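You operate a simulated robot arm through the tools that you are given. There is no shell and no other tool. Be economical: measure what you need, move in short steps, check, and stop when the job is done.

You are at the controls of a simulated robot arm. One attempt, no reset.

## Task
Take the small box from the top of the small bench and leave it on top of the small blue box. Take the red bracket on the top of the white cabinet and put it away on the fourth level from the bottom of the tall shelf's right bay. Put the white block on the top of the grey cabinet. Do these in any order. Set down upright: red bracket.

The check looks at the end state, three seconds after you hand in, the way a careful person would. Anything else that was tipped, shoved, dropped, spilled or broken makes it a failure.

## Robot
A 6-joint arm with a four-finger gripper on a trunk, on a base that drives. Base frame: it is fixed to the floor where the robot stands at the start and does not move with it; the origin is under the middle of the robot, x ahead of it, y to its left, z up; the surface under the hand at the start is at about z = 0.783. Units: m, rad, N and s.
Its first joint turns from -2.897 to 2.897 rad. Places, roughly: fourth level of the tall shelf's right bay [-0.2, 2.8, 1.1]; red bracket [0.5, -2.25, 0.75]; small blue box (6x5x5 cm) [0.9, 0.2, 0.8]; top of the grey cabinet (20x13 cm) [1.1, -0.48, 0.86]; white block [-1.75, 1.25, 0.5]. Payload 3.43 kg.
Tool frame: the origin (TCP) lies between the finger pads and is the grasp point; the fingertips stand 0.03 m ahead of it; z points along the fingers, y is the line along which they close. The gripper opens to 0.12 m. The gripper's body begins 0.085 m behind the TCP.
Orientation is that of the tool frame in the base frame, as a unit quaternion [x, y, z, w]. With the fingers straight down and closing along the base's y, the tool's x points along the base's -x, its y along +y and its z along -z.

## Interface
- The arm moves only by the tool nudge_tool. Its argument "commands" is a list of rows, each a list of 7 numbers: the shift along the tool's x, y, z in m, then the turn, a rotation vector about the tool's x, y, z in rad, then the opening, from 0 (shut) to 1 (fully open). In form: [[tx, ty, tz, rx, ry, rz, jaw], ...]. A call has 1 to 20 rows; each row shifts and turns the commanded pose from where the row before left it, along the tool's axes as they then stand. Each row takes 0.2 s and may step no farther than 0.05 m and 0.15 rad from the row before; otherwise, or with a gripper value out of range, the whole call is refused. A pose out of reach is approached as far as the arm can. The call stops where the force on the tool passes 40 N (or 10 N more than at its start, if that is more) or the arm is blocked; 0.2 s more then pass. Each finger halts on what it meets, pressing with about 37 N; the grip force reading is that of the motor and also rises with nothing between the fingers. The clock runs only during rows and for 0.2 s after the last one: add rows that do not move to give the fingers time. It gives the time, the measured TCP pose, the force on the tool (base axes), the opening and the grip force at its end, in the units of the frame above (readings bear some noise), with the torque about the TCP (base axes, N m) and any sound that the robot's microphone picked up, and new pictures: "show" is both (left out), scene, wrist or none.
- Cameras (640 x 400 px; columns grow to the right, rows downward): "scene" is now at [-0.2033, 0.1786, 1.2509]; the picture's right is [-0.20, -0.98, 0.00], its down [-0.18, 0.03, -0.98] and it looks along [0.96, -0.20, -0.18] (base axes); focal length 253 px, centre (320, 200). "wrist" rides on the gripper at [0.071, -0.017, -0.121] in the tool frame; the picture's right is [0.23, 0.97, 0.00], its down [-0.81, 0.19, -0.55] and it looks along [-0.54, 0.13, 0.83] (tool axes); focal length 275 px, centre (320, 200). There is no depth. A picture from a camera that has moved, and an enlarged one, comes with that camera's place and axes in the base frame and with its lens.
- roll_base(legs): drives the robot by 1 to 6 legs, each [ahead, turn to the left] in m and rad, along the robot's own axes; the way and the turn of a leg run together, so that a leg with both is an arc; at most 1.5 m and 3.142 rad a leg. The arm and the cameras ride along, it lands a little off, and it stops where it bumps. It gives what a move gives, and a new picture of the scene camera.
- head_to(pan, tilt): turns the head with the scene camera to pan (to the left, within 2.496 rad either way) and tilt (down, from -0.506 to 1.204), counted from straight ahead of the robot. It gives what a move gives, and a new picture of the scene camera.
- enlarge(camera, box): a new picture of the part [left, top, right, bottom] of that camera's present view, enlarged. No time passes.
- hand_in(): hands the job in; it is judged then, once.

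Go step by step. Nothing tells you exact positions but the pictures and the camera data: compare them with the known pose of the tool, close in by small moves and look again before you grip or let go. The budget is 165 turns and 260 pictures, counting those below and the enlarged ones. Unless the task says otherwise, let go and move clear before handing in.

The tools are called by a JSON object that holds its "op" and its "data". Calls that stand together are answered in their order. nudge_tool: Moves the arm, as the interface text tells. Its arguments: {"type":"object","properties":{"commands":{"type":"array"},"show":{"type":"string","enum":["both","scene","wrist","none"]}},"required":["commands"]} The other tools are called the same way: roll_base (legs) drives the base; head_to (pan, tilt) turns the head that bears the scene camera; enlarge (camera, box) takes an enlarged picture of a part of a camera's view; hand_in () hands the job in.

At the start:

```text
t: 0.0
position: [0.7112, -0.1545, 1.1446]
ee_rot: [0.0, 1.0, 0.0, -0.001]
contact_force: [-0.4, -0.3, -0.5]
ft_torque: [0.0, 0.0, 0.0]
opening: 0.1199
gripper_force: 0.1
robot x, y, heading: [0.0046, 0.0081, 0.001]
head pan, tilt: [-0.202, 0.169]
```

scene: 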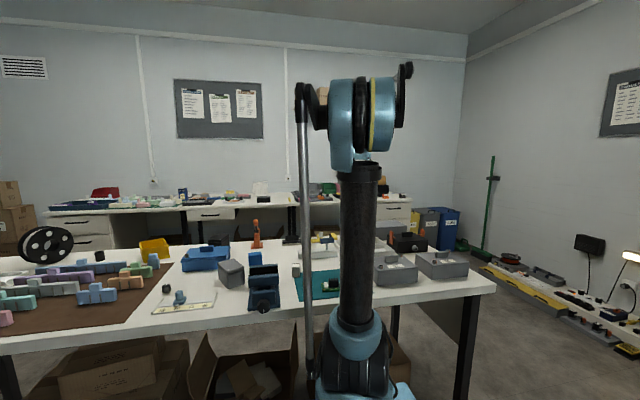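
wrist: 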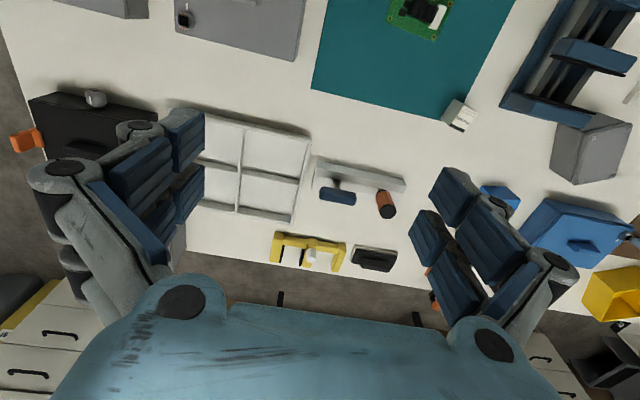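

The work table is ahead of me, with the blue box and the grey cabinet somewhere on it. I'll look around to find the small bench, white cabinet, shelf and white block.

{"op": "head_to", "data": {"pan": 1.2, "tilt": 0.25}}

{"op": "head_to", "data": {"pan": 2.4, "tilt": 0.25}}

{"op": "head_to", "data": {"pan": -1.3, "tilt": 0.25}}

{"op": "head_to", "data": {"pan": -2.4, "tilt": 0.25}}

```text
t: 1.5
position: [0.6987, -0.1534, 1.1533]
ee_rot: [-0.001, 1.0, 0.0, 0.005]
contact_force: [-0.1, -0.6, -0.2]
ft_torque: [0.0, -0.01, -0.03]
opening: 0.1202
gripper_force: 0.1
robot x, y, heading: [-0.0025, 0.0108, -0.002]
head pan, tilt: [1.201, 0.25]
camera scene: at [-0.2606, 0.2843, 1.2441], right [0.93, -0.36, -0.01], down [-0.1, -0.23, -0.97], along [0.35, 0.9, -0.25], focal length 253 px, centre (320, 200)
```

scene: 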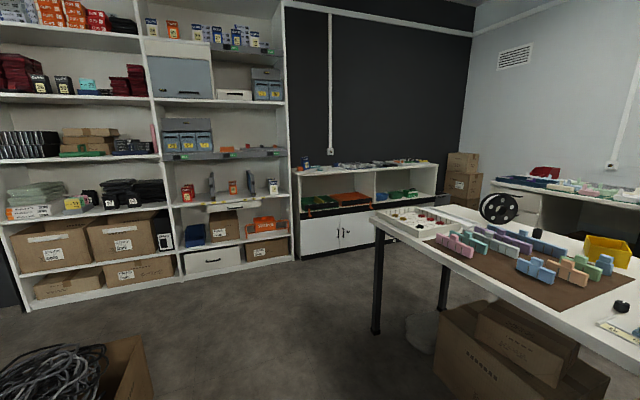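

```text
t: 2.9
position: [0.6975, -0.1547, 1.1541]
ee_rot: [-0.001, 1.0, 0.001, 0.006]
contact_force: [0.1, -0.6, -1.1]
ft_torque: [0.0, -0.03, -0.01]
opening: 0.12
gripper_force: 0.0
robot x, y, heading: [0.0015, 0.0074, -0.0]
head pan, tilt: [2.4, 0.25]
camera scene: at [-0.3632, 0.2604, 1.2455], right [0.68, 0.74, -0.01], down [0.17, -0.17, -0.97], along [-0.72, 0.66, -0.24], focal length 253 px, centre (320, 200)
```

scene: 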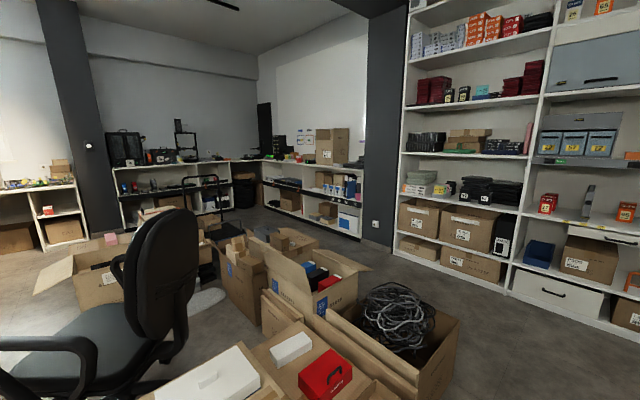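

```text
t: 6.0
position: [0.6962, -0.1546, 1.1546]
ee_rot: [-0.001, 1.0, 0.0, 0.006]
contact_force: [-0.3, 0.1, -0.2]
ft_torque: [0.02, 0.02, 0.0]
opening: 0.1201
gripper_force: 0.0
robot x, y, heading: [0.0009, 0.0083, -0.002]
head pan, tilt: [-1.3, 0.25]
camera scene: at [-0.2694, 0.1073, 1.2442], right [-0.96, -0.27, 0.01], down [-0.08, 0.24, -0.97], along [0.26, -0.93, -0.25], focal length 253 px, centre (320, 200)
```

scene: 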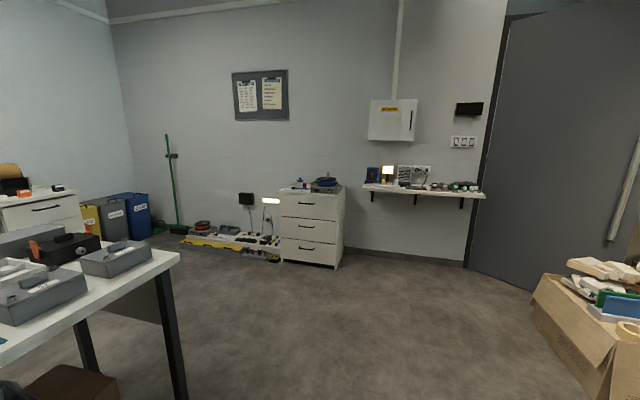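

```text
t: 7.3
position: [0.6972, -0.1538, 1.1529]
ee_rot: [-0.001, 1.0, 0.001, 0.006]
contact_force: [-0.2, 0.5, -0.2]
ft_torque: [-0.03, 0.0, 0.01]
opening: 0.1201
gripper_force: 0.0
robot x, y, heading: [-0.0004, 0.0078, -0.0]
head pan, tilt: [-2.4, 0.25]
camera scene: at [-0.3632, 0.1341, 1.2455], right [-0.68, 0.74, 0.01], down [0.17, 0.17, -0.97], along [-0.72, -0.66, -0.24], focal length 253 px, centre (320, 200)
```

scene: 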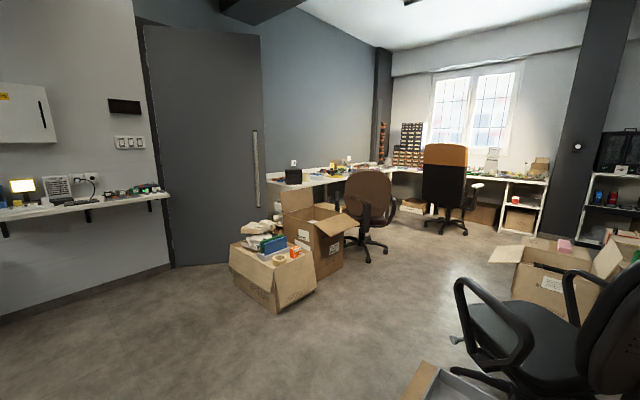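

The white cabinet (drawers) is to the right, the tall shelf is to the left, and the white block should be near the cartons behind me on the left. I'll take closer views, starting with the table.

{"op": "head_to", "data": {"pan": 0.1, "tilt": 0.45}}

{"op": "enlarge", "data": {"camera": "scene", "box": [100, 80, 420, 280]}}

{"op": "enlarge", "data": {"camera": "wrist", "box": [160, 0, 640, 300]}}

{"op": "head_to", "data": {"pan": 2.4, "tilt": 0.45}}

{"op": "enlarge", "data": {"camera": "scene", "box": [160, 100, 400, 250]}}

```text
t: 9.6
position: [0.6982, -0.1544, 1.1528]
ee_rot: [-0.001, 1.0, 0.0, 0.005]
contact_force: [0.1, 0.5, -0.7]
ft_torque: [0.01, 0.0, -0.04]
opening: 0.12
gripper_force: 0.1
robot x, y, heading: [0.0019, 0.0107, 0.001]
head pan, tilt: [0.099, 0.45]
camera scene: at [-0.2032, 0.2063, 1.2247], right [0.1, -1.0, 0.0], down [-0.45, -0.04, -0.89], along [0.89, 0.09, -0.45], focal length 253 px, centre (320, 200)
```

scene: 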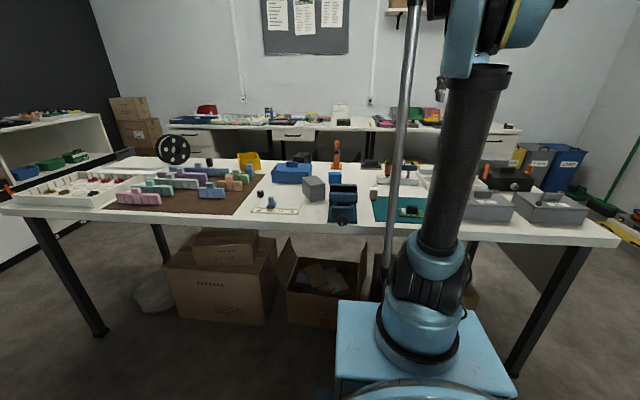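

```text
2.00 times, centred on (260, 180) of scene
camera zoom: at [-0.2032, 0.2063, 1.2247], right [0.1, -1.0, 0.0], down [-0.45, -0.04, -0.89], along [0.89, 0.09, -0.45], focal length 506 px, centre (440, 240)
```

zoom: 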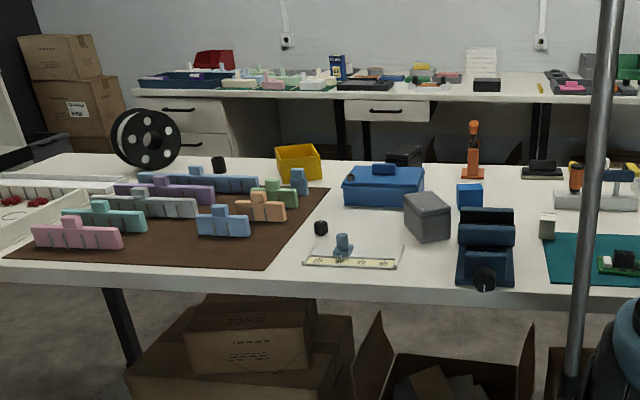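

```text
1.33 times, centred on (400, 150) of wrist
camera zoom: at [0.6241, -0.171, 1.2738], right [-0.23, 0.97, 0.0], down [0.8, 0.19, 0.56], along [0.55, 0.13, -0.83], focal length 367 px, centre (213, 267)
```

zoom: 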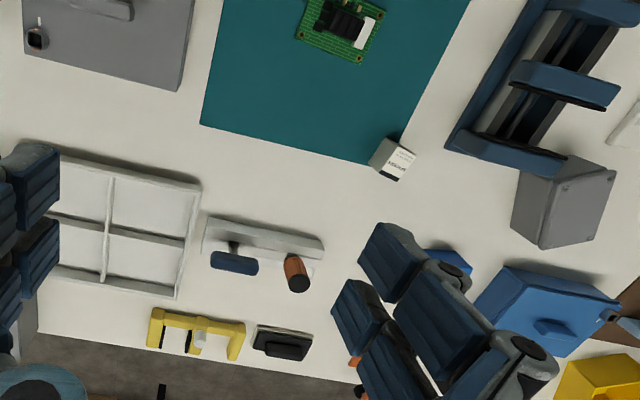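

```text
t: 11.7
position: [0.6975, -0.1542, 1.1532]
ee_rot: [0.0, 1.0, -0.001, 0.005]
contact_force: [0.6, 0.3, -0.5]
ft_torque: [0.01, 0.02, -0.03]
opening: 0.1199
gripper_force: 0.0
robot x, y, heading: [-0.0007, 0.008, 0.001]
head pan, tilt: [2.4, 0.45]
camera scene: at [-0.3624, 0.2594, 1.2268], right [0.68, 0.74, -0.01], down [0.31, -0.29, -0.9], along [-0.67, 0.61, -0.43], focal length 253 px, centre (320, 200)
```

scene: 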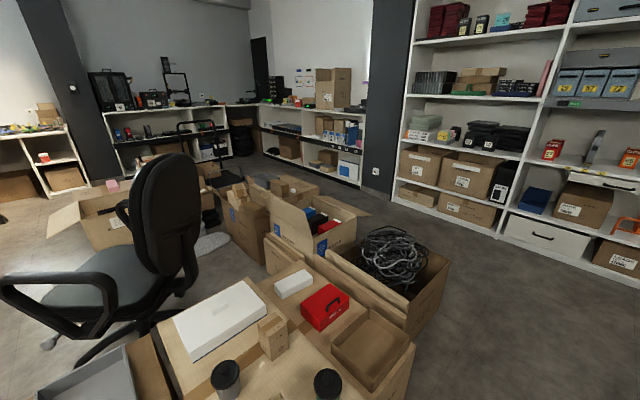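

```text
2.67 times, centred on (280, 175) of scene
camera zoom: at [-0.3624, 0.2594, 1.2268], right [0.68, 0.74, -0.01], down [0.31, -0.29, -0.9], along [-0.67, 0.61, -0.43], focal length 674 px, centre (427, 267)
```

zoom: 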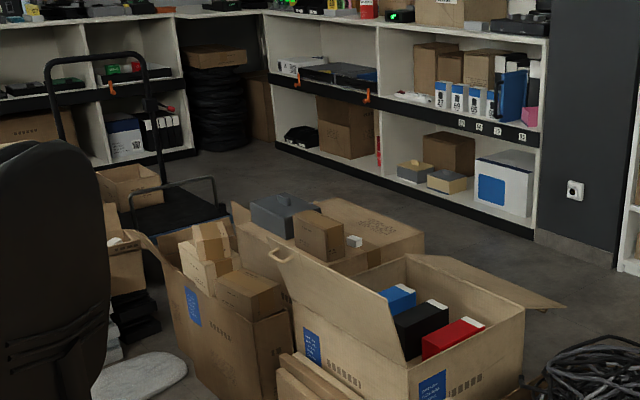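

The white block is a small cube on a carton at the back left. Now I'll shift the arm to get a clear view of the table, the grey cabinet and a "small bench".

{"op": "nudge_tool", "data": {"commands": [[0, 0.05, 0, 0, 0, 0, 1], [0, 0.05, 0, 0, 0, 0, 1], [0, 0.05, 0, 0, 0, 0, 1], [0, 0.05, 0, 0, 0, 0, 1], [0, 0.05, 0, 0, 0, 0, 1], [0, 0.05, 0, 0, 0, 0, 1], [0, 0.05, 0, 0, 0, 0, 1], [0, 0.05, 0, 0, 0, 0, 1]], "show": "wrist"}}

{"op": "head_to", "data": {"pan": -0.35, "tilt": 0.4}}

{"op": "enlarge", "data": {"camera": "scene", "box": [280, 90, 520, 240]}}

```text
t: 13.5
position: [0.6968, 0.2463, 1.155]
ee_rot: [0.0, 1.0, 0.0, 0.004]
contact_force: [0.1, -0.3, -0.3]
ft_torque: [0.03, -0.05, 0.04]
opening: 0.12
gripper_force: 0.0
robot x, y, heading: [-0.0023, 0.0059, 0.005]
head pan, tilt: [2.4, 0.45]
camera wrist: at [0.6228, 0.2291, 1.2739], right [-0.23, 0.97, 0.0], down [0.8, 0.19, 0.56], along [0.55, 0.13, -0.83], focal length 275 px, centre (320, 200)
```

wrist: 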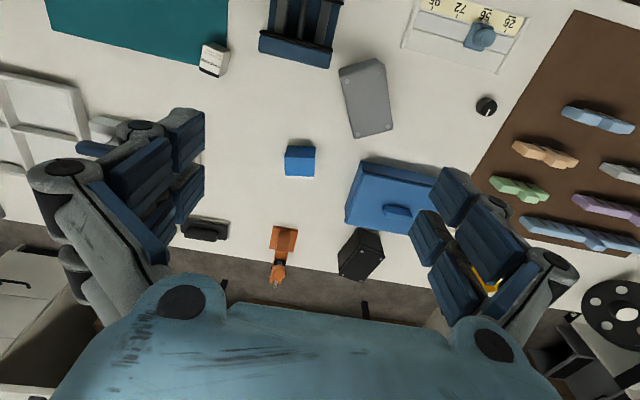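

```text
t: 16.0
position: [0.6957, 0.2446, 1.1535]
ee_rot: [-0.001, 1.0, 0.0, 0.005]
contact_force: [0.6, 0.9, 0.1]
ft_torque: [0.0, -0.02, 0.05]
opening: 0.12
gripper_force: 0.0
robot x, y, heading: [0.0014, 0.0049, 0.001]
head pan, tilt: [-0.351, 0.4]
camera scene: at [-0.2076, 0.1655, 1.2294], right [-0.34, -0.94, 0.0], down [-0.38, 0.13, -0.92], along [0.86, -0.32, -0.4], focal length 253 px, centre (320, 200)
```

scene: 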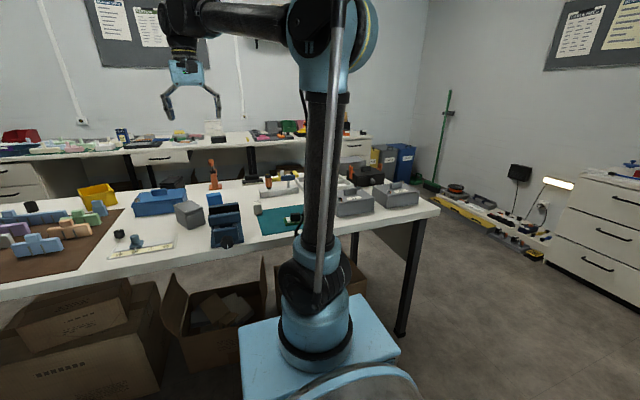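

```text
2.67 times, centred on (400, 165) of scene
camera zoom: at [-0.2076, 0.1655, 1.2294], right [-0.34, -0.94, 0.0], down [-0.38, 0.13, -0.92], along [0.86, -0.32, -0.4], focal length 674 px, centre (107, 293)
```

zoom: 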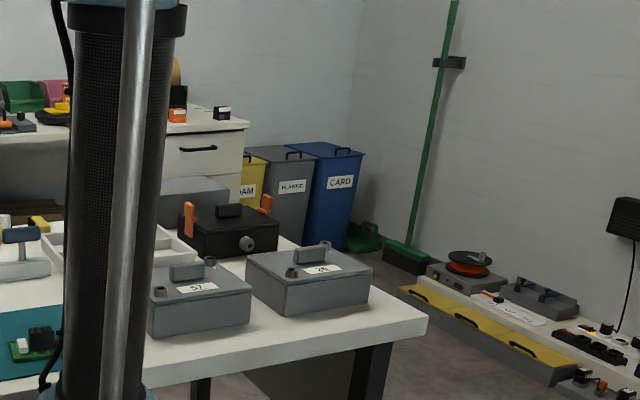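

The grey cabinet stands behind the black lockbox. The low wooden surface behind me, with a small carton on it, may be the "small bench", so I'll look more closely there.

{"op": "head_to", "data": {"pan": 2.45, "tilt": 0.85}}

{"op": "head_to", "data": {"pan": -1.3, "tilt": 0.3}}

{"op": "enlarge", "data": {"camera": "scene", "box": [240, 120, 500, 280]}}

```text
t: 18.4
position: [0.6969, 0.2461, 1.1544]
ee_rot: [0.0, 1.0, 0.0, 0.005]
contact_force: [0.3, 0.6, 0.0]
ft_torque: [0.0, 0.0, 0.02]
opening: 0.12
gripper_force: 0.0
robot x, y, heading: [-0.0013, 0.0094, 0.003]
head pan, tilt: [2.45, 0.85]
camera scene: at [-0.3554, 0.2471, 1.1923], right [0.64, 0.77, -0.01], down [0.57, -0.48, -0.67], along [-0.52, 0.42, -0.74], focal length 253 px, centre (320, 200)
```

scene: 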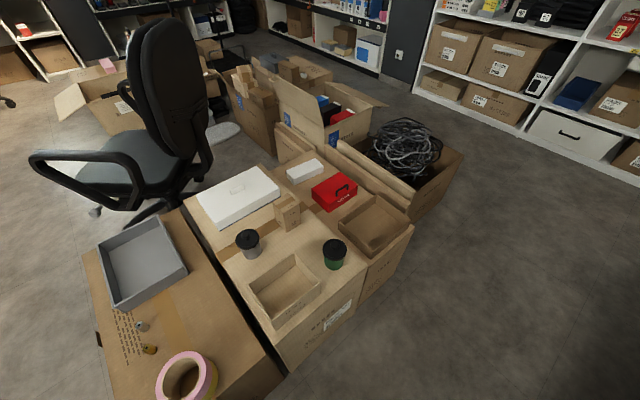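

```text
t: 21.5
position: [0.6967, 0.2457, 1.1544]
ee_rot: [-0.001, 1.0, 0.0, 0.006]
contact_force: [0.3, 0.7, 0.2]
ft_torque: [0.0, -0.02, 0.0]
opening: 0.1197
gripper_force: 0.0
robot x, y, heading: [0.001, 0.0062, -0.0]
head pan, tilt: [-1.3, 0.3]
camera scene: at [-0.2695, 0.1073, 1.2395], right [-0.96, -0.27, 0.01], down [-0.09, 0.28, -0.95], along [0.25, -0.92, -0.3], focal length 253 px, centre (320, 200)
```

scene: 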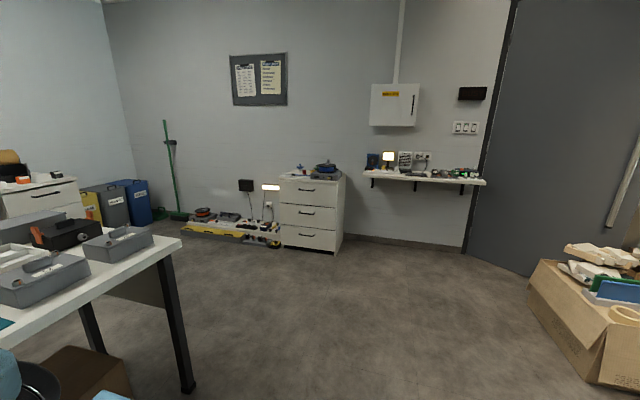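

```text
2.46 times, centred on (370, 200) of scene
camera zoom: at [-0.2695, 0.1073, 1.2395], right [-0.96, -0.27, 0.01], down [-0.09, 0.28, -0.95], along [0.25, -0.92, -0.3], focal length 623 px, centre (197, 200)
```

zoom: 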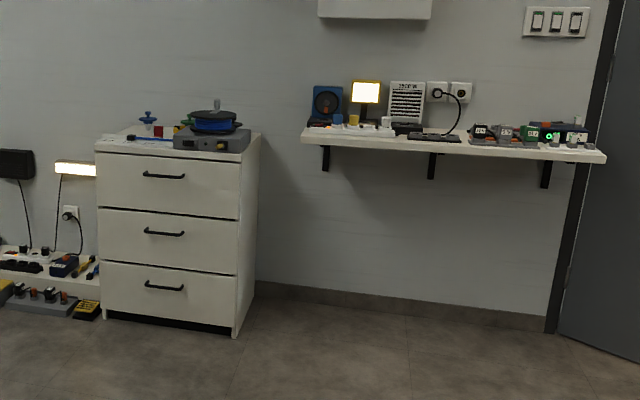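

I'll check the other surfaces in the room before deciding which one is the "small bench".

{"op": "enlarge", "data": {"camera": "wrist", "box": [0, 0, 400, 250]}}

{"op": "head_to", "data": {"pan": -2.45, "tilt": 0.2}}

{"op": "enlarge", "data": {"camera": "scene", "box": [240, 100, 560, 300]}}

{"op": "head_to", "data": {"pan": 0.3, "tilt": 0.3}}

{"op": "enlarge", "data": {"camera": "scene", "box": [160, 70, 480, 270]}}

{"op": "head_to", "data": {"pan": 1.2, "tilt": 0.2}}

{"op": "enlarge", "data": {"camera": "scene", "box": [280, 120, 600, 320]}}

```text
1.60 times, centred on (200, 125) of wrist
camera zoom: at [0.6234, 0.2282, 1.274], right [-0.23, 0.97, 0.0], down [0.8, 0.19, 0.56], along [0.55, 0.13, -0.83], focal length 440 px, centre (512, 320)
```

zoom: 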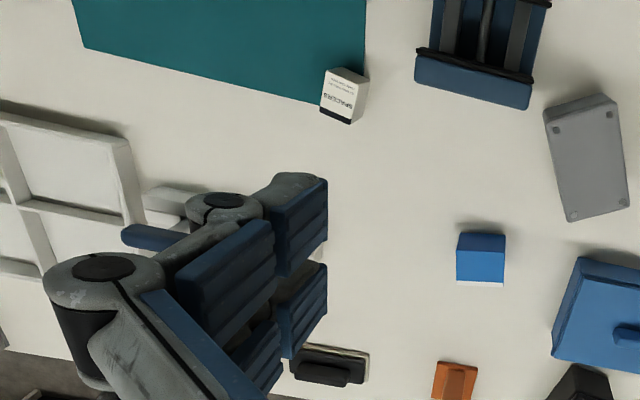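

```text
t: 22.9
position: [0.6969, 0.2452, 1.154]
ee_rot: [0.0, 1.0, 0.0, 0.005]
contact_force: [0.0, 0.1, -0.4]
ft_torque: [0.0, 0.0, 0.0]
opening: 0.1198
gripper_force: 0.0
robot x, y, heading: [0.0016, 0.0115, 0.0]
head pan, tilt: [-2.45, 0.201]
camera scene: at [-0.3661, 0.1378, 1.2501], right [-0.64, 0.77, 0.01], down [0.14, 0.13, -0.98], along [-0.76, -0.63, -0.19], focal length 253 px, centre (320, 200)
```

scene: 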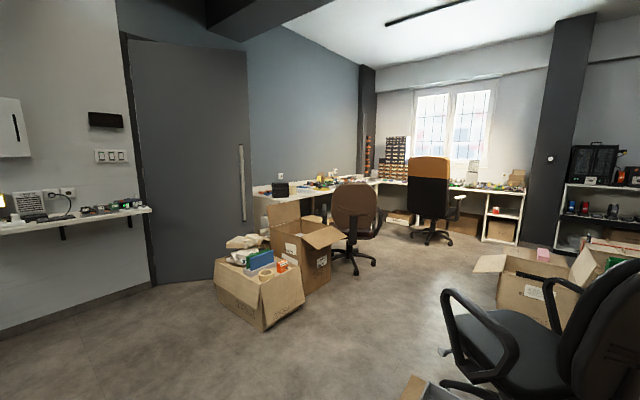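

```text
2.00 times, centred on (400, 200) of scene
camera zoom: at [-0.3661, 0.1378, 1.2501], right [-0.64, 0.77, 0.01], down [0.14, 0.13, -0.98], along [-0.76, -0.63, -0.19], focal length 506 px, centre (160, 200)
```

zoom: 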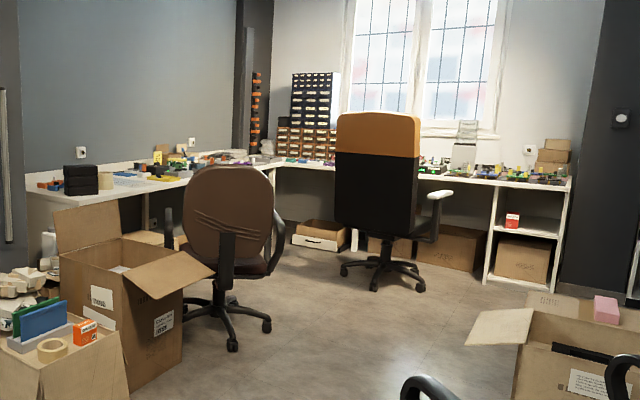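

```text
t: 25.3
position: [0.6964, 0.2461, 1.1537]
ee_rot: [-0.001, 1.0, 0.0, 0.006]
contact_force: [-0.3, -0.3, -0.6]
ft_torque: [-0.04, 0.0, 0.01]
opening: 0.1203
gripper_force: 0.2
robot x, y, heading: [0.0019, 0.0061, -0.002]
head pan, tilt: [0.3, 0.3]
camera scene: at [-0.2053, 0.2249, 1.2387], right [0.3, -0.96, 0.0], down [-0.3, -0.09, -0.95], along [0.91, 0.28, -0.31], focal length 253 px, centre (320, 200)
```

scene: 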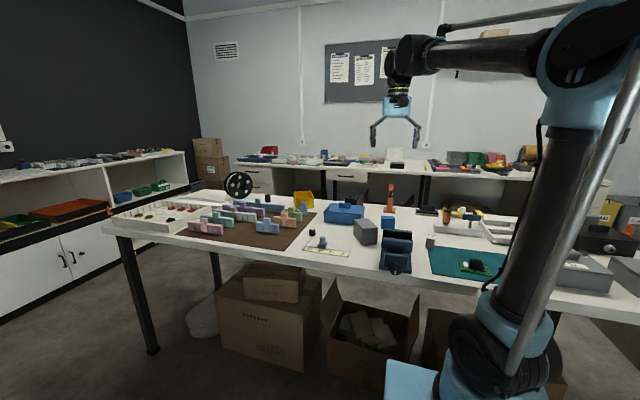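

```text
2.00 times, centred on (320, 170) of scene
camera zoom: at [-0.2053, 0.2249, 1.2387], right [0.3, -0.96, 0.0], down [-0.3, -0.09, -0.95], along [0.91, 0.28, -0.31], focal length 506 px, centre (320, 260)
```

zoom: 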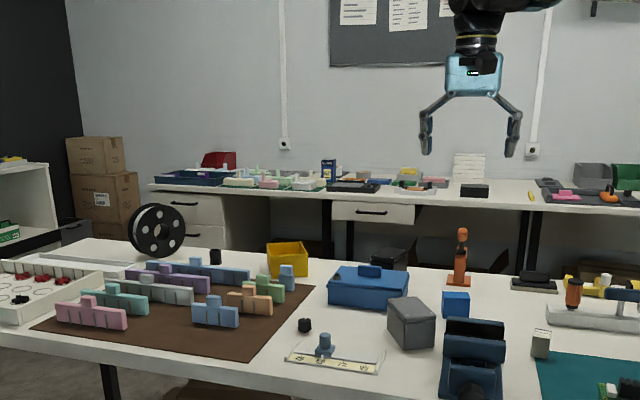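

```text
t: 26.5
position: [0.6967, 0.2453, 1.1537]
ee_rot: [0.0, 1.0, 0.0, 0.006]
contact_force: [-0.2, 0.5, 0.7]
ft_torque: [-0.01, 0.01, 0.01]
opening: 0.1199
gripper_force: 0.1
robot x, y, heading: [-0.0012, 0.003, 0.003]
head pan, tilt: [1.201, 0.201]
camera scene: at [-0.2606, 0.2841, 1.2487], right [0.93, -0.36, -0.01], down [-0.09, -0.19, -0.98], along [0.35, 0.91, -0.2], focal length 253 px, centre (320, 200)
```

scene: 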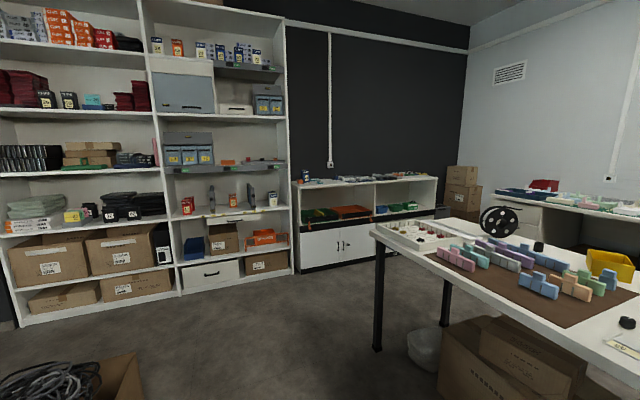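

```text
2.00 times, centred on (440, 220) of scene
camera zoom: at [-0.2606, 0.2841, 1.2487], right [0.93, -0.36, -0.01], down [-0.09, -0.19, -0.98], along [0.35, 0.91, -0.2], focal length 506 px, centre (80, 160)
```

zoom: 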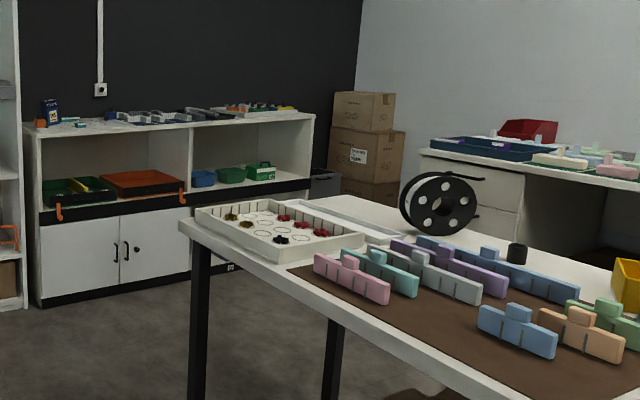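

I take the small white "SPACERS" box on the near table, at about (0.72, 0.08), to be the small box, with this table as the small bench. I'll move above it and look.

{"op": "nudge_tool", "data": {"commands": [[-0.005, -0.042, 0.04, 0, 0, 0, 1], [-0.005, -0.042, 0.04, 0, 0, 0, 1], [-0.005, -0.042, 0.04, 0, 0, 0, 1], [-0.005, -0.042, 0.04, 0, 0, 0, 1], [0, 0, 0, 0, 0, 0, 1]], "show": "wrist"}}

{"op": "head_to", "data": {"pan": -0.1, "tilt": 0.45}}

{"op": "enlarge", "data": {"camera": "scene", "box": [200, 120, 440, 270]}}

```text
refused: row 1 steps farther than a row can; nothing moved
```

```text
t: 28.0
position: [0.6976, 0.2445, 1.1533]
ee_rot: [-0.001, 1.0, 0.001, 0.006]
contact_force: [0.6, -0.1, 0.2]
ft_torque: [0.01, 0.01, 0.02]
opening: 0.1202
gripper_force: 0.1
robot x, y, heading: [-0.0012, 0.0091, -0.001]
head pan, tilt: [-0.099, 0.45]
camera scene: at [-0.2032, 0.1882, 1.2247], right [-0.1, -1.0, 0.0], down [-0.44, 0.04, -0.89], along [0.89, -0.09, -0.45], focal length 253 px, centre (320, 200)
```

scene: 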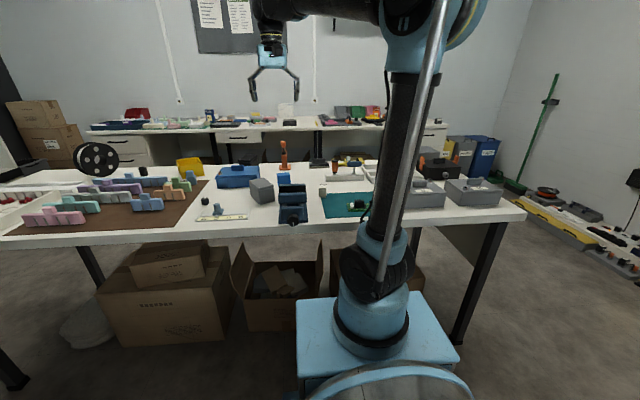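

```text
2.67 times, centred on (320, 195) of scene
camera zoom: at [-0.2032, 0.1882, 1.2247], right [-0.1, -1.0, 0.0], down [-0.44, 0.04, -0.89], along [0.89, -0.09, -0.45], focal length 674 px, centre (320, 213)
```

zoom: 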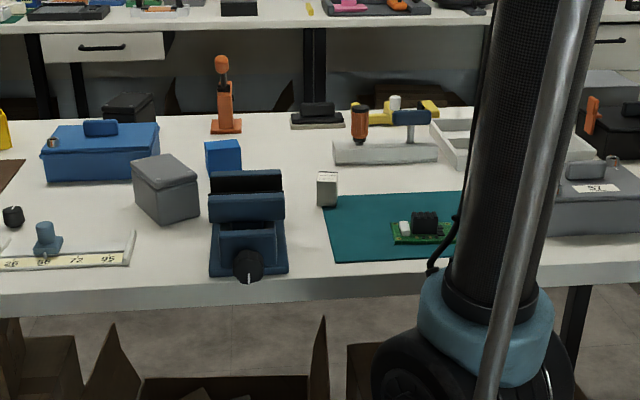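

The small box sits at about (0.70, 0.085), some 3 cm wide and 4–5 cm tall. I'll move above it in smaller steps.

{"op": "nudge_tool", "data": {"commands": [[0, -0.04, 0.025, 0, 0, 0, 1], [0, -0.04, 0.025, 0, 0, 0, 1], [0, -0.04, 0.025, 0, 0, 0, 1], [0, -0.038, 0.025, 0, 0, 0, 1], [0, 0, 0.03, 0, 0, 0, 0.6], [0, 0, 0.03, 0, 0, 0, 0.6], [0, 0, 0.0, 0, 0, 0, 0.6]], "show": "both"}}

{"op": "enlarge", "data": {"camera": "wrist", "box": [200, 40, 440, 190]}}

```text
t: 29.6
position: [0.6989, 0.0874, 0.9944]
ee_rot: [-0.002, 1.0, 0.0, 0.006]
contact_force: [0.5, -0.3, -0.5]
ft_torque: [0.01, 0.02, -0.01]
opening: 0.072
gripper_force: 0.0
robot x, y, heading: [-0.0013, 0.0098, -0.0]
head pan, tilt: [-0.099, 0.45]
camera scene: at [-0.2033, 0.1881, 1.2247], right [-0.1, -1.0, 0.0], down [-0.45, 0.04, -0.89], along [0.89, -0.09, -0.45], focal length 253 px, centre (320, 200)
camera wrist: at [0.6256, 0.0704, 1.1143], right [-0.23, 0.97, 0.0], down [0.8, 0.19, 0.56], along [0.55, 0.13, -0.83], focal length 275 px, centre (320, 200)
```

scene: 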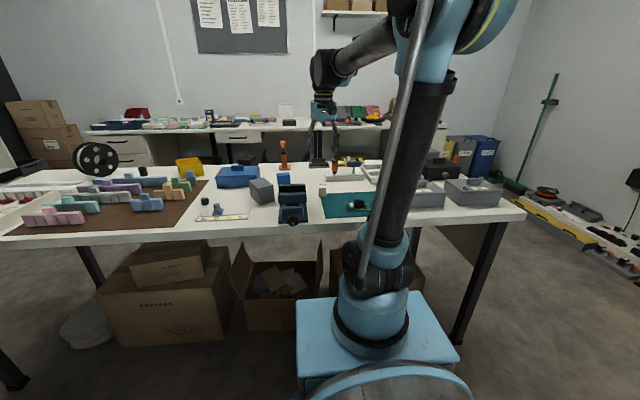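
wrist: 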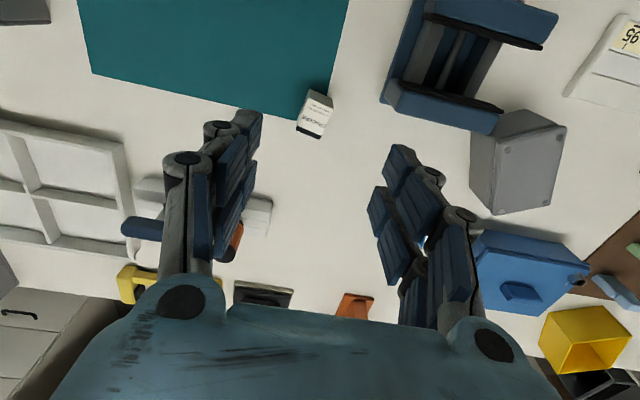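

```text
2.67 times, centred on (320, 115) of wrist
camera zoom: at [0.6256, 0.0704, 1.1143], right [-0.23, 0.97, 0.0], down [0.8, 0.19, 0.56], along [0.55, 0.13, -0.83], focal length 734 px, centre (320, 427)
```

zoom: 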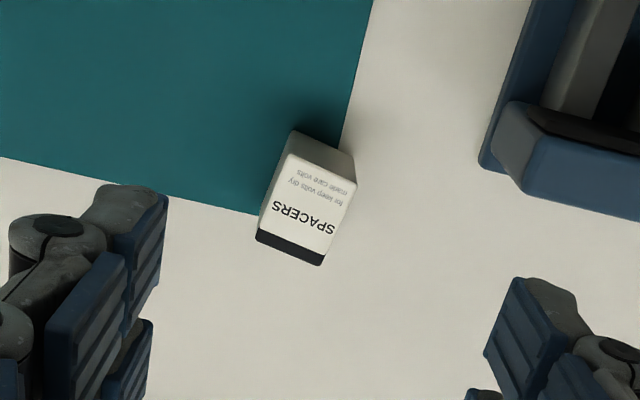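

The box's top is centred near (0.717, 0.086) and yawed about −9°. I'll align to that, descend to just above it and check.

{"op": "nudge_tool", "data": {"commands": [[-0.0185, -0.0015, 0, 0, 0, 0, 0.48], [0, 0, 0.03, 0, 0, 0.14, 0.48], [0, 0, 0.04, 0, 0, 0, 0.48], [0, 0, 0.04, 0, 0, 0, 0.48], [0, 0, 0, 0, 0, 0, 0.48]], "show": "wrist"}}

{"op": "enlarge", "data": {"camera": "wrist", "box": [200, 80, 440, 230]}}

{"op": "enlarge", "data": {"camera": "scene", "box": [250, 120, 410, 220]}}

```text
t: 30.8
position: [0.7186, 0.0852, 0.8839]
ee_rot: [0.069, 0.998, 0.0, 0.006]
contact_force: [-0.3, 0.5, -0.4]
ft_torque: [-0.01, 0.01, 0.03]
opening: 0.0576
gripper_force: 0.0
robot x, y, heading: [-0.0007, 0.0071, -0.0]
head pan, tilt: [-0.099, 0.45]
camera wrist: at [0.6427, 0.0798, 1.0043], right [-0.09, 1.0, 0.0], down [0.82, 0.08, 0.56], along [0.56, 0.05, -0.83], focal length 275 px, centre (320, 200)
```

wrist: 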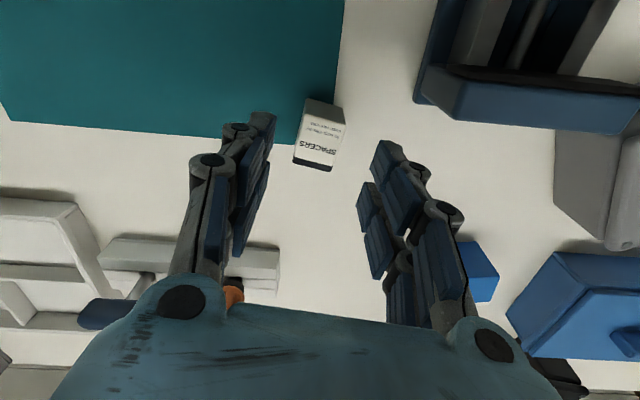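

```text
2.67 times, centred on (320, 155) of wrist
camera zoom: at [0.6427, 0.0798, 1.0043], right [-0.09, 1.0, 0.0], down [0.82, 0.08, 0.56], along [0.56, 0.05, -0.83], focal length 734 px, centre (320, 320)
```

zoom: 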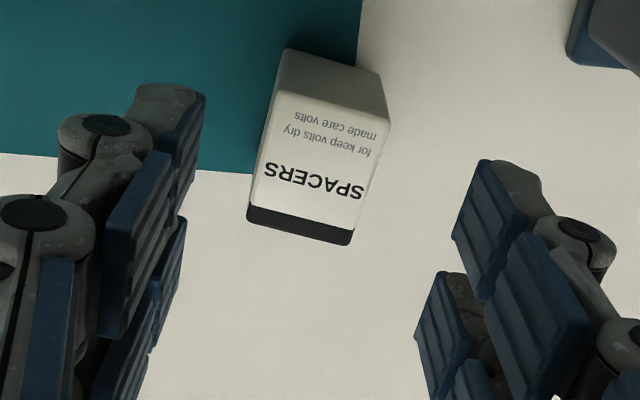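

```text
4.00 times, centred on (330, 170) of scene
camera zoom: at [-0.2032, 0.1881, 1.2247], right [-0.1, -1.0, 0.0], down [-0.45, 0.04, -0.89], along [0.89, -0.09, -0.45], focal length 1012 px, centre (280, 320)
```

zoom: 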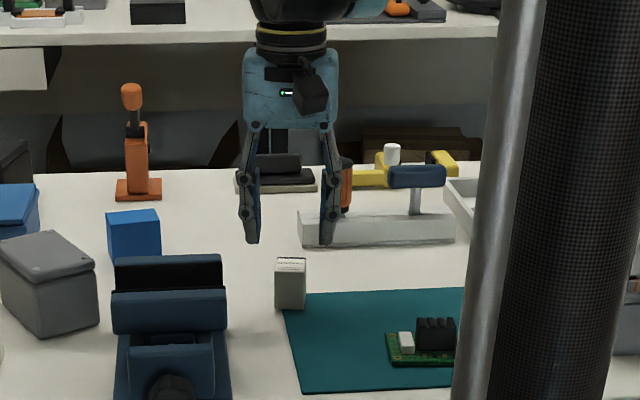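

The TCP is centred on the box and needs only about 0.06 rad more yaw. Descending and gripping.

{"op": "nudge_tool", "data": {"commands": [[0.001, 0, 0.03, 0, 0, 0.06, 0.48], [0, 0, 0.031, 0, 0, 0, 0.48], [0, 0, 0, 0, 0, 0, 0.48], [0, 0, 0, 0, 0, 0, 0.1], [0, 0, 0, 0, 0, 0, 0.1], [0, 0, 0, 0, 0, 0, 0.1]], "show": "wrist"}}

```text
t: 32.2
position: [0.7187, 0.0866, 0.8235]
ee_rot: [0.098, 0.995, 0.0, 0.006]
contact_force: [-0.1, 0.1, -0.5]
ft_torque: [-0.01, 0.01, 0.0]
opening: 0.0291
gripper_force: 37.2
robot x, y, heading: [-0.0013, 0.0074, 0.003]
head pan, tilt: [-0.099, 0.45]
camera wrist: at [0.6426, 0.0844, 0.943], right [-0.03, 1.0, 0.0], down [0.83, 0.03, 0.56], along [0.56, 0.02, -0.83], focal length 275 px, centre (320, 200)
```

wrist: 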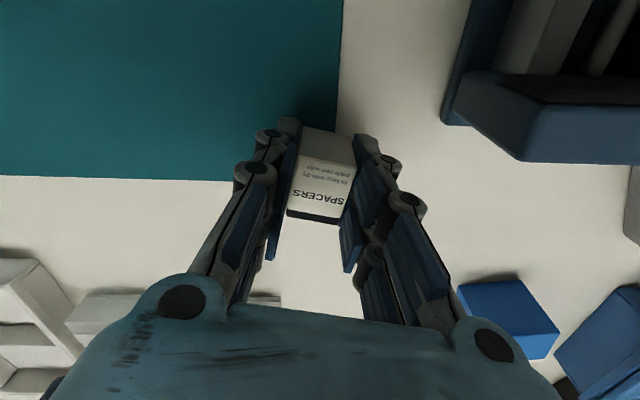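

Gripped at 2.9 cm wide. Lifting, then moving towards the blue box to locate it precisely.

{"op": "nudge_tool", "data": {"commands": [[0, 0, -0.04, 0, 0, 0, 0.1], [0, 0, -0.04, 0, 0, 0, 0.1], [0, 0, -0.04, 0, 0, 0, 0.1], [0, 0, -0.04, 0, 0, 0, 0.1], [0, 0.04, 0, 0, 0, 0, 0.1], [0, 0.04, 0, 0, 0, 0, 0.1], [0, 0.04, 0, 0, 0, 0, 0.1], [0, 0.035, 0, 0, 0, -0.1, 0.1], [0, 0, 0, 0, 0, -0.1, 0.1], [0, 0, 0, 0, 0, 0, 0.1]], "show": "wrist"}}

{"op": "enlarge", "data": {"camera": "wrist", "box": [200, 60, 440, 210]}}

```text
t: 34.4
position: [0.7461, 0.2392, 0.9817]
ee_rot: [0.0, 1.0, 0.0, 0.006]
contact_force: [-0.4, 0.0, -0.9]
ft_torque: [0.01, -0.04, 0.03]
opening: 0.029
gripper_force: 37.0
robot x, y, heading: [-0.0016, 0.0071, -0.001]
head pan, tilt: [-0.099, 0.45]
camera wrist: at [0.6732, 0.2208, 1.1022], right [-0.23, 0.97, 0.0], down [0.8, 0.19, 0.56], along [0.55, 0.13, -0.83], focal length 275 px, centre (320, 200)
```

wrist: 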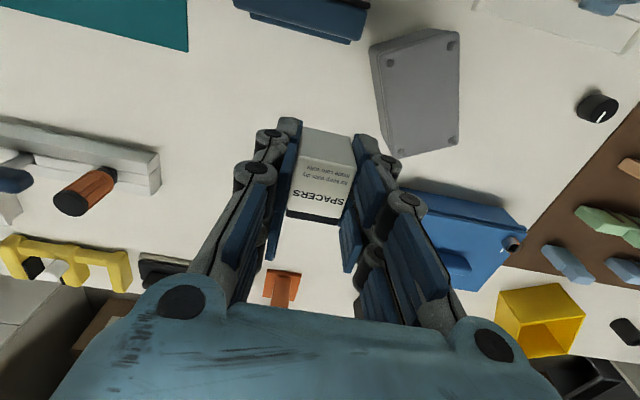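

```text
2.67 times, centred on (320, 135) of wrist
camera zoom: at [0.6732, 0.2208, 1.1022], right [-0.23, 0.97, 0.0], down [0.8, 0.19, 0.56], along [0.55, 0.13, -0.83], focal length 734 px, centre (320, 373)
```

zoom: 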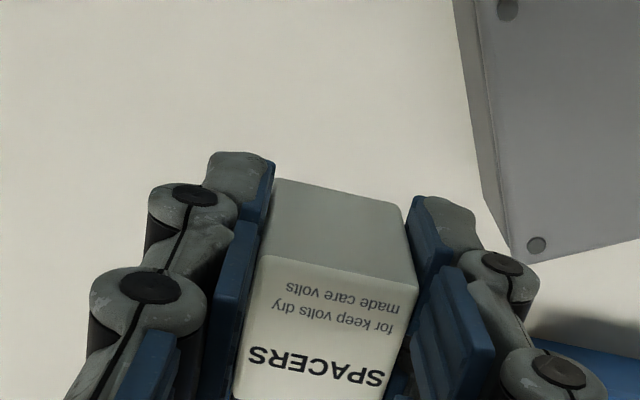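

The held box hides the blue one. I'll rise and move a bit beyond it to see its top.

{"op": "nudge_tool", "data": {"commands": [[0, 0, -0.035, 0, 0, 0, 0.1], [0, 0, -0.035, 0, 0, 0, 0.1], [-0.04, 0, 0, 0, 0, 0, 0.1], [-0.04, 0, 0, 0, 0, 0, 0.1], [-0.04, 0, 0, 0, 0, 0, 0.1], [-0.02, 0, 0, 0, 0, 0, 0.1], [0, 0, 0, 0, 0, 0, 0.1]], "show": "wrist"}}

{"op": "enlarge", "data": {"camera": "wrist", "box": [200, 0, 440, 150]}}

{"op": "enlarge", "data": {"camera": "scene", "box": [220, 120, 380, 220]}}

```text
t: 36.0
position: [0.885, 0.2379, 1.0542]
ee_rot: [-0.001, 1.0, 0.0, 0.005]
contact_force: [0.0, 0.2, -0.4]
ft_torque: [0.03, -0.02, 0.0]
opening: 0.029
gripper_force: 36.6
robot x, y, heading: [0.0018, 0.0068, -0.003]
head pan, tilt: [-0.099, 0.45]
camera wrist: at [0.8117, 0.2216, 1.1745], right [-0.23, 0.97, 0.0], down [0.8, 0.19, 0.56], along [0.55, 0.13, -0.83], focal length 275 px, centre (320, 200)
```

wrist: 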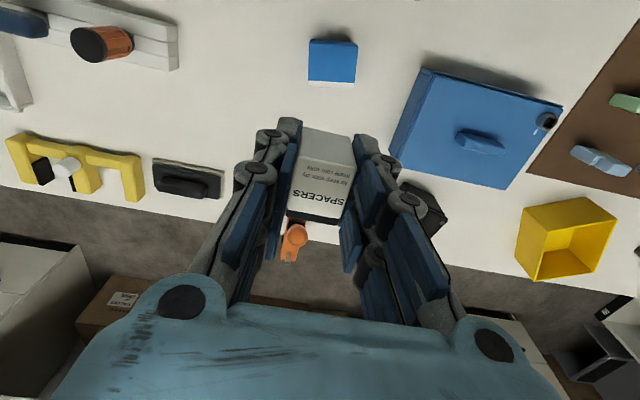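

```text
2.67 times, centred on (320, 75) of wrist
camera zoom: at [0.8117, 0.2216, 1.1745], right [-0.23, 0.97, 0.0], down [0.8, 0.19, 0.56], along [0.55, 0.13, -0.83], focal length 734 px, centre (320, 533)
```

zoom: 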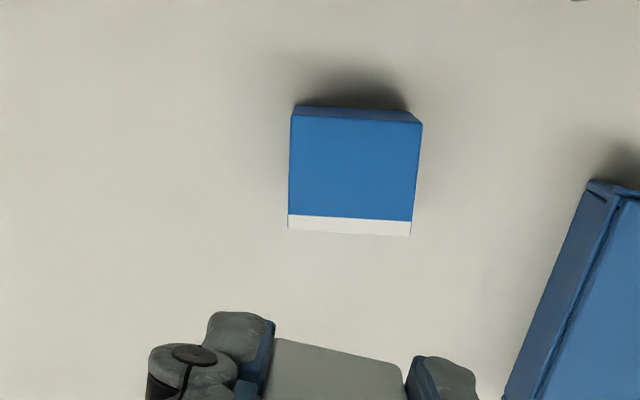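

```text
4.00 times, centred on (300, 170) of scene
camera zoom: at [-0.2031, 0.1882, 1.2247], right [-0.1, -1.0, 0.0], down [-0.45, 0.04, -0.89], along [0.89, -0.09, -0.45], focal length 1012 px, centre (400, 320)
```

zoom: 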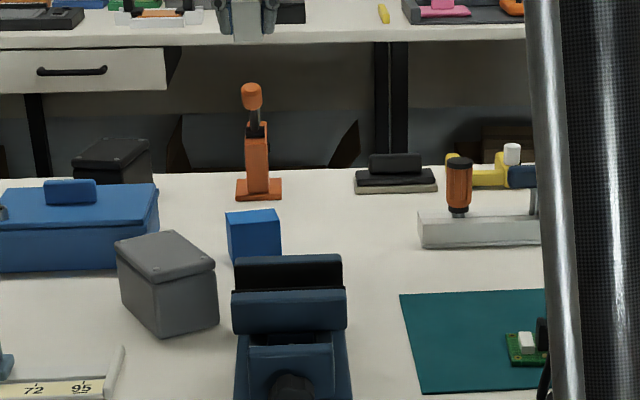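

The blue box top is centred at about (0.855, 0.247). I'll come down over it and stop just above.

{"op": "nudge_tool", "data": {"commands": [[0.031, 0.009, 0, 0, 0, 0, 0.1], [0, 0, 0.04, 0, 0, 0, 0.1], [0, 0, 0.04, 0, 0, 0, 0.1], [0, 0, 0.04, 0, 0, 0, 0.1], [0, 0, 0.04, 0, 0, 0, 0.1], [0, 0, 0, 0, 0, 0, 0.1]], "show": "wrist"}}

{"op": "enlarge", "data": {"camera": "scene", "box": [240, 130, 360, 205]}}

{"op": "enlarge", "data": {"camera": "wrist", "box": [200, 80, 440, 230]}}

```text
t: 37.4
position: [0.8561, 0.2485, 0.8942]
ee_rot: [-0.001, 1.0, 0.0, 0.005]
contact_force: [1.0, 0.1, -0.2]
ft_torque: [0.02, 0.02, 0.0]
opening: 0.0293
gripper_force: 37.1
robot x, y, heading: [0.0016, 0.0073, -0.002]
head pan, tilt: [-0.099, 0.45]
camera wrist: at [0.7824, 0.2314, 1.0141], right [-0.23, 0.97, 0.0], down [0.8, 0.19, 0.56], along [0.55, 0.13, -0.83], focal length 275 px, centre (320, 200)
```

wrist: 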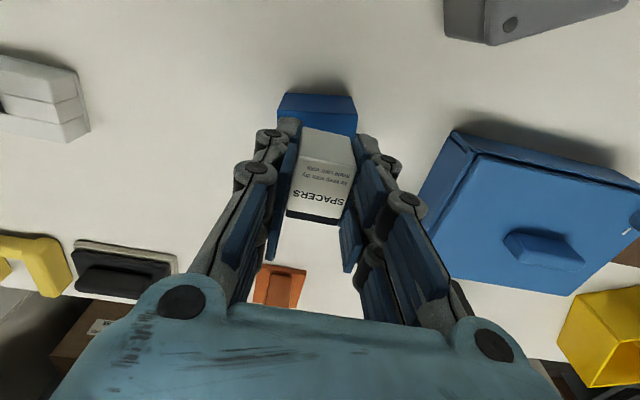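

```text
5.33 times, centred on (300, 168) of scene
camera zoom: at [-0.2032, 0.1882, 1.2247], right [-0.1, -1.0, 0.0], down [-0.45, 0.04, -0.89], along [0.89, -0.09, -0.45], focal length 1349 px, centre (427, 373)
```

zoom: 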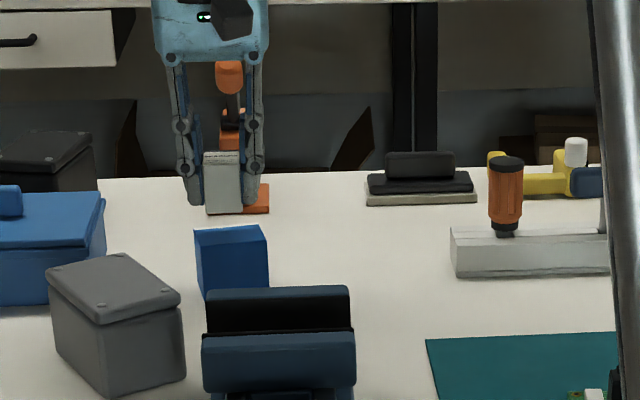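

```text
2.67 times, centred on (320, 155) of wrist
camera zoom: at [0.7824, 0.2314, 1.0141], right [-0.23, 0.97, 0.0], down [0.8, 0.19, 0.56], along [0.55, 0.13, -0.83], focal length 734 px, centre (320, 320)
```

zoom: 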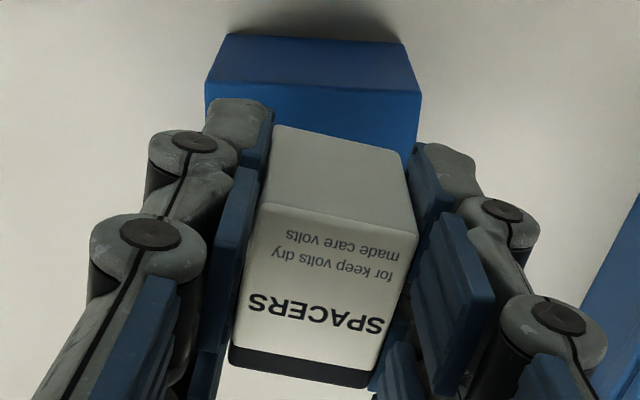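

The alignment is good, needing only a few millimetres' shift. Lowering gently until contact.

{"op": "nudge_tool", "data": {"commands": [[-0.002, -0.004, 0.01, 0, 0, 0, 0.1], [0, 0, 0.004, 0, 0, 0, 0.1], [0, 0, 0.003, 0, 0, 0, 0.1], [0, 0, 0.002, 0, 0, 0, 0.1], [0, 0, 0, 0, 0, 0, 0.1]], "show": "none"}}

{"op": "enlarge", "data": {"camera": "scene", "box": [240, 130, 360, 205]}}

```text
t: 38.6
position: [0.8593, 0.2432, 0.8749]
ee_rot: [-0.001, 1.0, 0.0, 0.005]
contact_force: [0.0, 0.3, -0.9]
ft_torque: [-0.03, -0.02, 0.03]
opening: 0.0288
gripper_force: 36.7
robot x, y, heading: [0.0013, 0.007, 0.0]
head pan, tilt: [-0.099, 0.45]
```

```text
5.33 times, centred on (300, 168) of scene
camera zoom: at [-0.2031, 0.1882, 1.2247], right [-0.1, -1.0, 0.0], down [-0.45, 0.04, -0.89], along [0.89, -0.09, -0.45], focal length 1349 px, centre (427, 373)
```

zoom: 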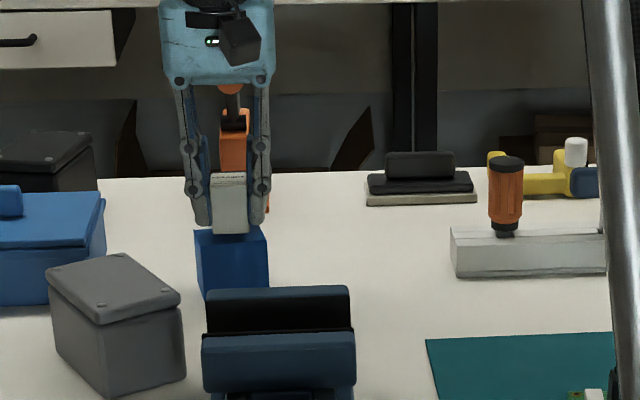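

Nearly down. Lowering in 1.5 mm steps to find contact.

{"op": "nudge_tool", "data": {"commands": [[0, 0, 0.0015, 0, 0, 0, 0.1], [0, 0, 0.0015, 0, 0, 0, 0.1], [0, 0, 0, 0, 0, 0, 0.1]], "show": "none"}}

```text
t: 39.4
position: [0.8583, 0.2442, 0.8718]
ee_rot: [-0.001, 1.0, 0.0, 0.005]
contact_force: [0.6, 0.8, 0.4]
ft_torque: [0.0, 0.0, -0.04]
opening: 0.029
gripper_force: 36.9
robot x, y, heading: [0.0025, 0.0064, -0.001]
head pan, tilt: [-0.099, 0.45]
```

{"op": "nudge_tool", "data": {"commands": [[0, 0, 0.0015, 0, 0, 0, 0.1], [0, 0, 0.0015, 0, 0, 0, 0.1], [0, 0, 0, 0, 0, 0, 0.1]], "show": "none"}}

{"op": "enlarge", "data": {"camera": "scene", "box": [260, 150, 340, 200]}}

```text
t: 40.2
position: [0.8597, 0.2446, 0.8702]
ee_rot: [0.0, 1.0, 0.0, 0.006]
contact_force: [2.3, 0.5, 8.1]
ft_torque: [0.03, -0.04, 0.01]
opening: 0.0292
gripper_force: 37.8
robot x, y, heading: [0.0001, 0.007, 0.004]
head pan, tilt: [-0.099, 0.45]
```

```text
8.00 times, centred on (300, 175) of scene
camera zoom: at [-0.2034, 0.1881, 1.2247], right [-0.1, -1.0, 0.0], down [-0.44, 0.04, -0.89], along [0.89, -0.09, -0.45], focal length 2023 px, centre (480, 400)
```

zoom: 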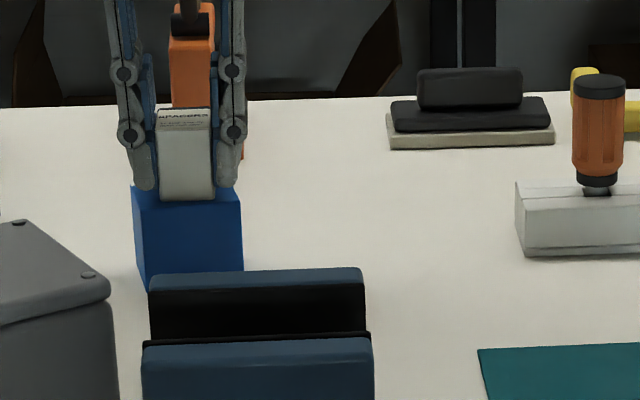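

Contact (8 N) and it is seated on the blue box. Releasing with a modest opening, then retreating straight up.

{"op": "nudge_tool", "data": {"commands": [[0, 0, 0, 0, 0, 0, 0.4], [0, 0, 0, 0, 0, 0, 0.4], [0, 0, -0.02, 0, 0, 0, 0.4], [0, 0, -0.04, 0, 0, 0, 0.4], [0, 0, -0.05, 0, 0, 0, 0.4], [0, 0, -0.05, 0, 0, 0, 0.4], [0, 0, -0.05, 0, 0, 0, 0.4], [0, 0, -0.05, 0, 0, 0, 0.4]], "show": "wrist"}}

{"op": "enlarge", "data": {"camera": "scene", "box": [240, 130, 400, 230]}}

```text
t: 42.0
position: [0.8566, 0.2443, 1.1297]
ee_rot: [-0.001, 1.0, -0.001, 0.005]
contact_force: [0.7, 0.4, -0.1]
ft_torque: [0.01, 0.02, -0.01]
opening: 0.0479
gripper_force: 0.0
robot x, y, heading: [-0.0025, 0.0057, -0.002]
head pan, tilt: [-0.099, 0.45]
camera wrist: at [0.7824, 0.2275, 1.2494], right [-0.23, 0.97, 0.0], down [0.8, 0.19, 0.56], along [0.55, 0.13, -0.83], focal length 275 px, centre (320, 200)
```

wrist: 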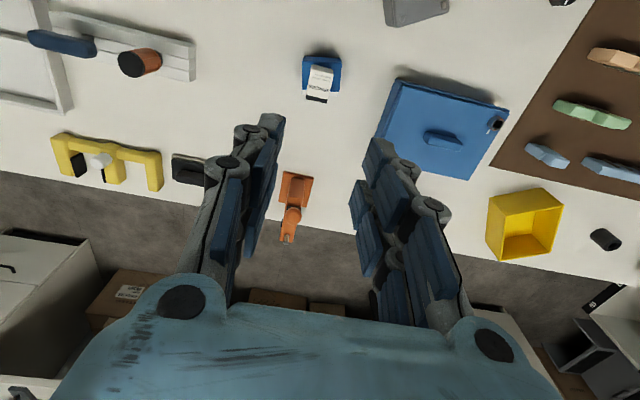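

```text
4.00 times, centred on (320, 180) of scene
camera zoom: at [-0.203, 0.1882, 1.2247], right [-0.1, -1.0, 0.0], down [-0.45, 0.04, -0.89], along [0.89, -0.09, -0.45], focal length 1012 px, centre (320, 280)
```

zoom: 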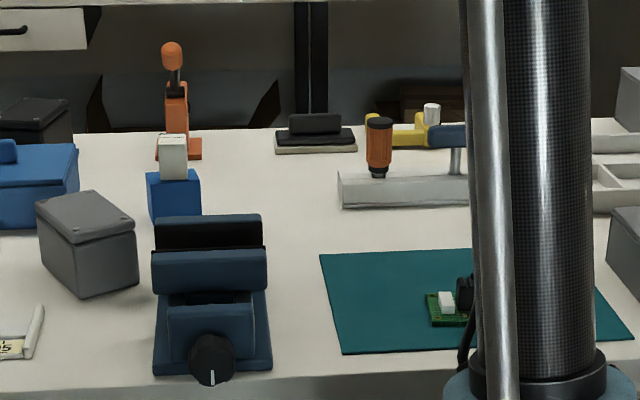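

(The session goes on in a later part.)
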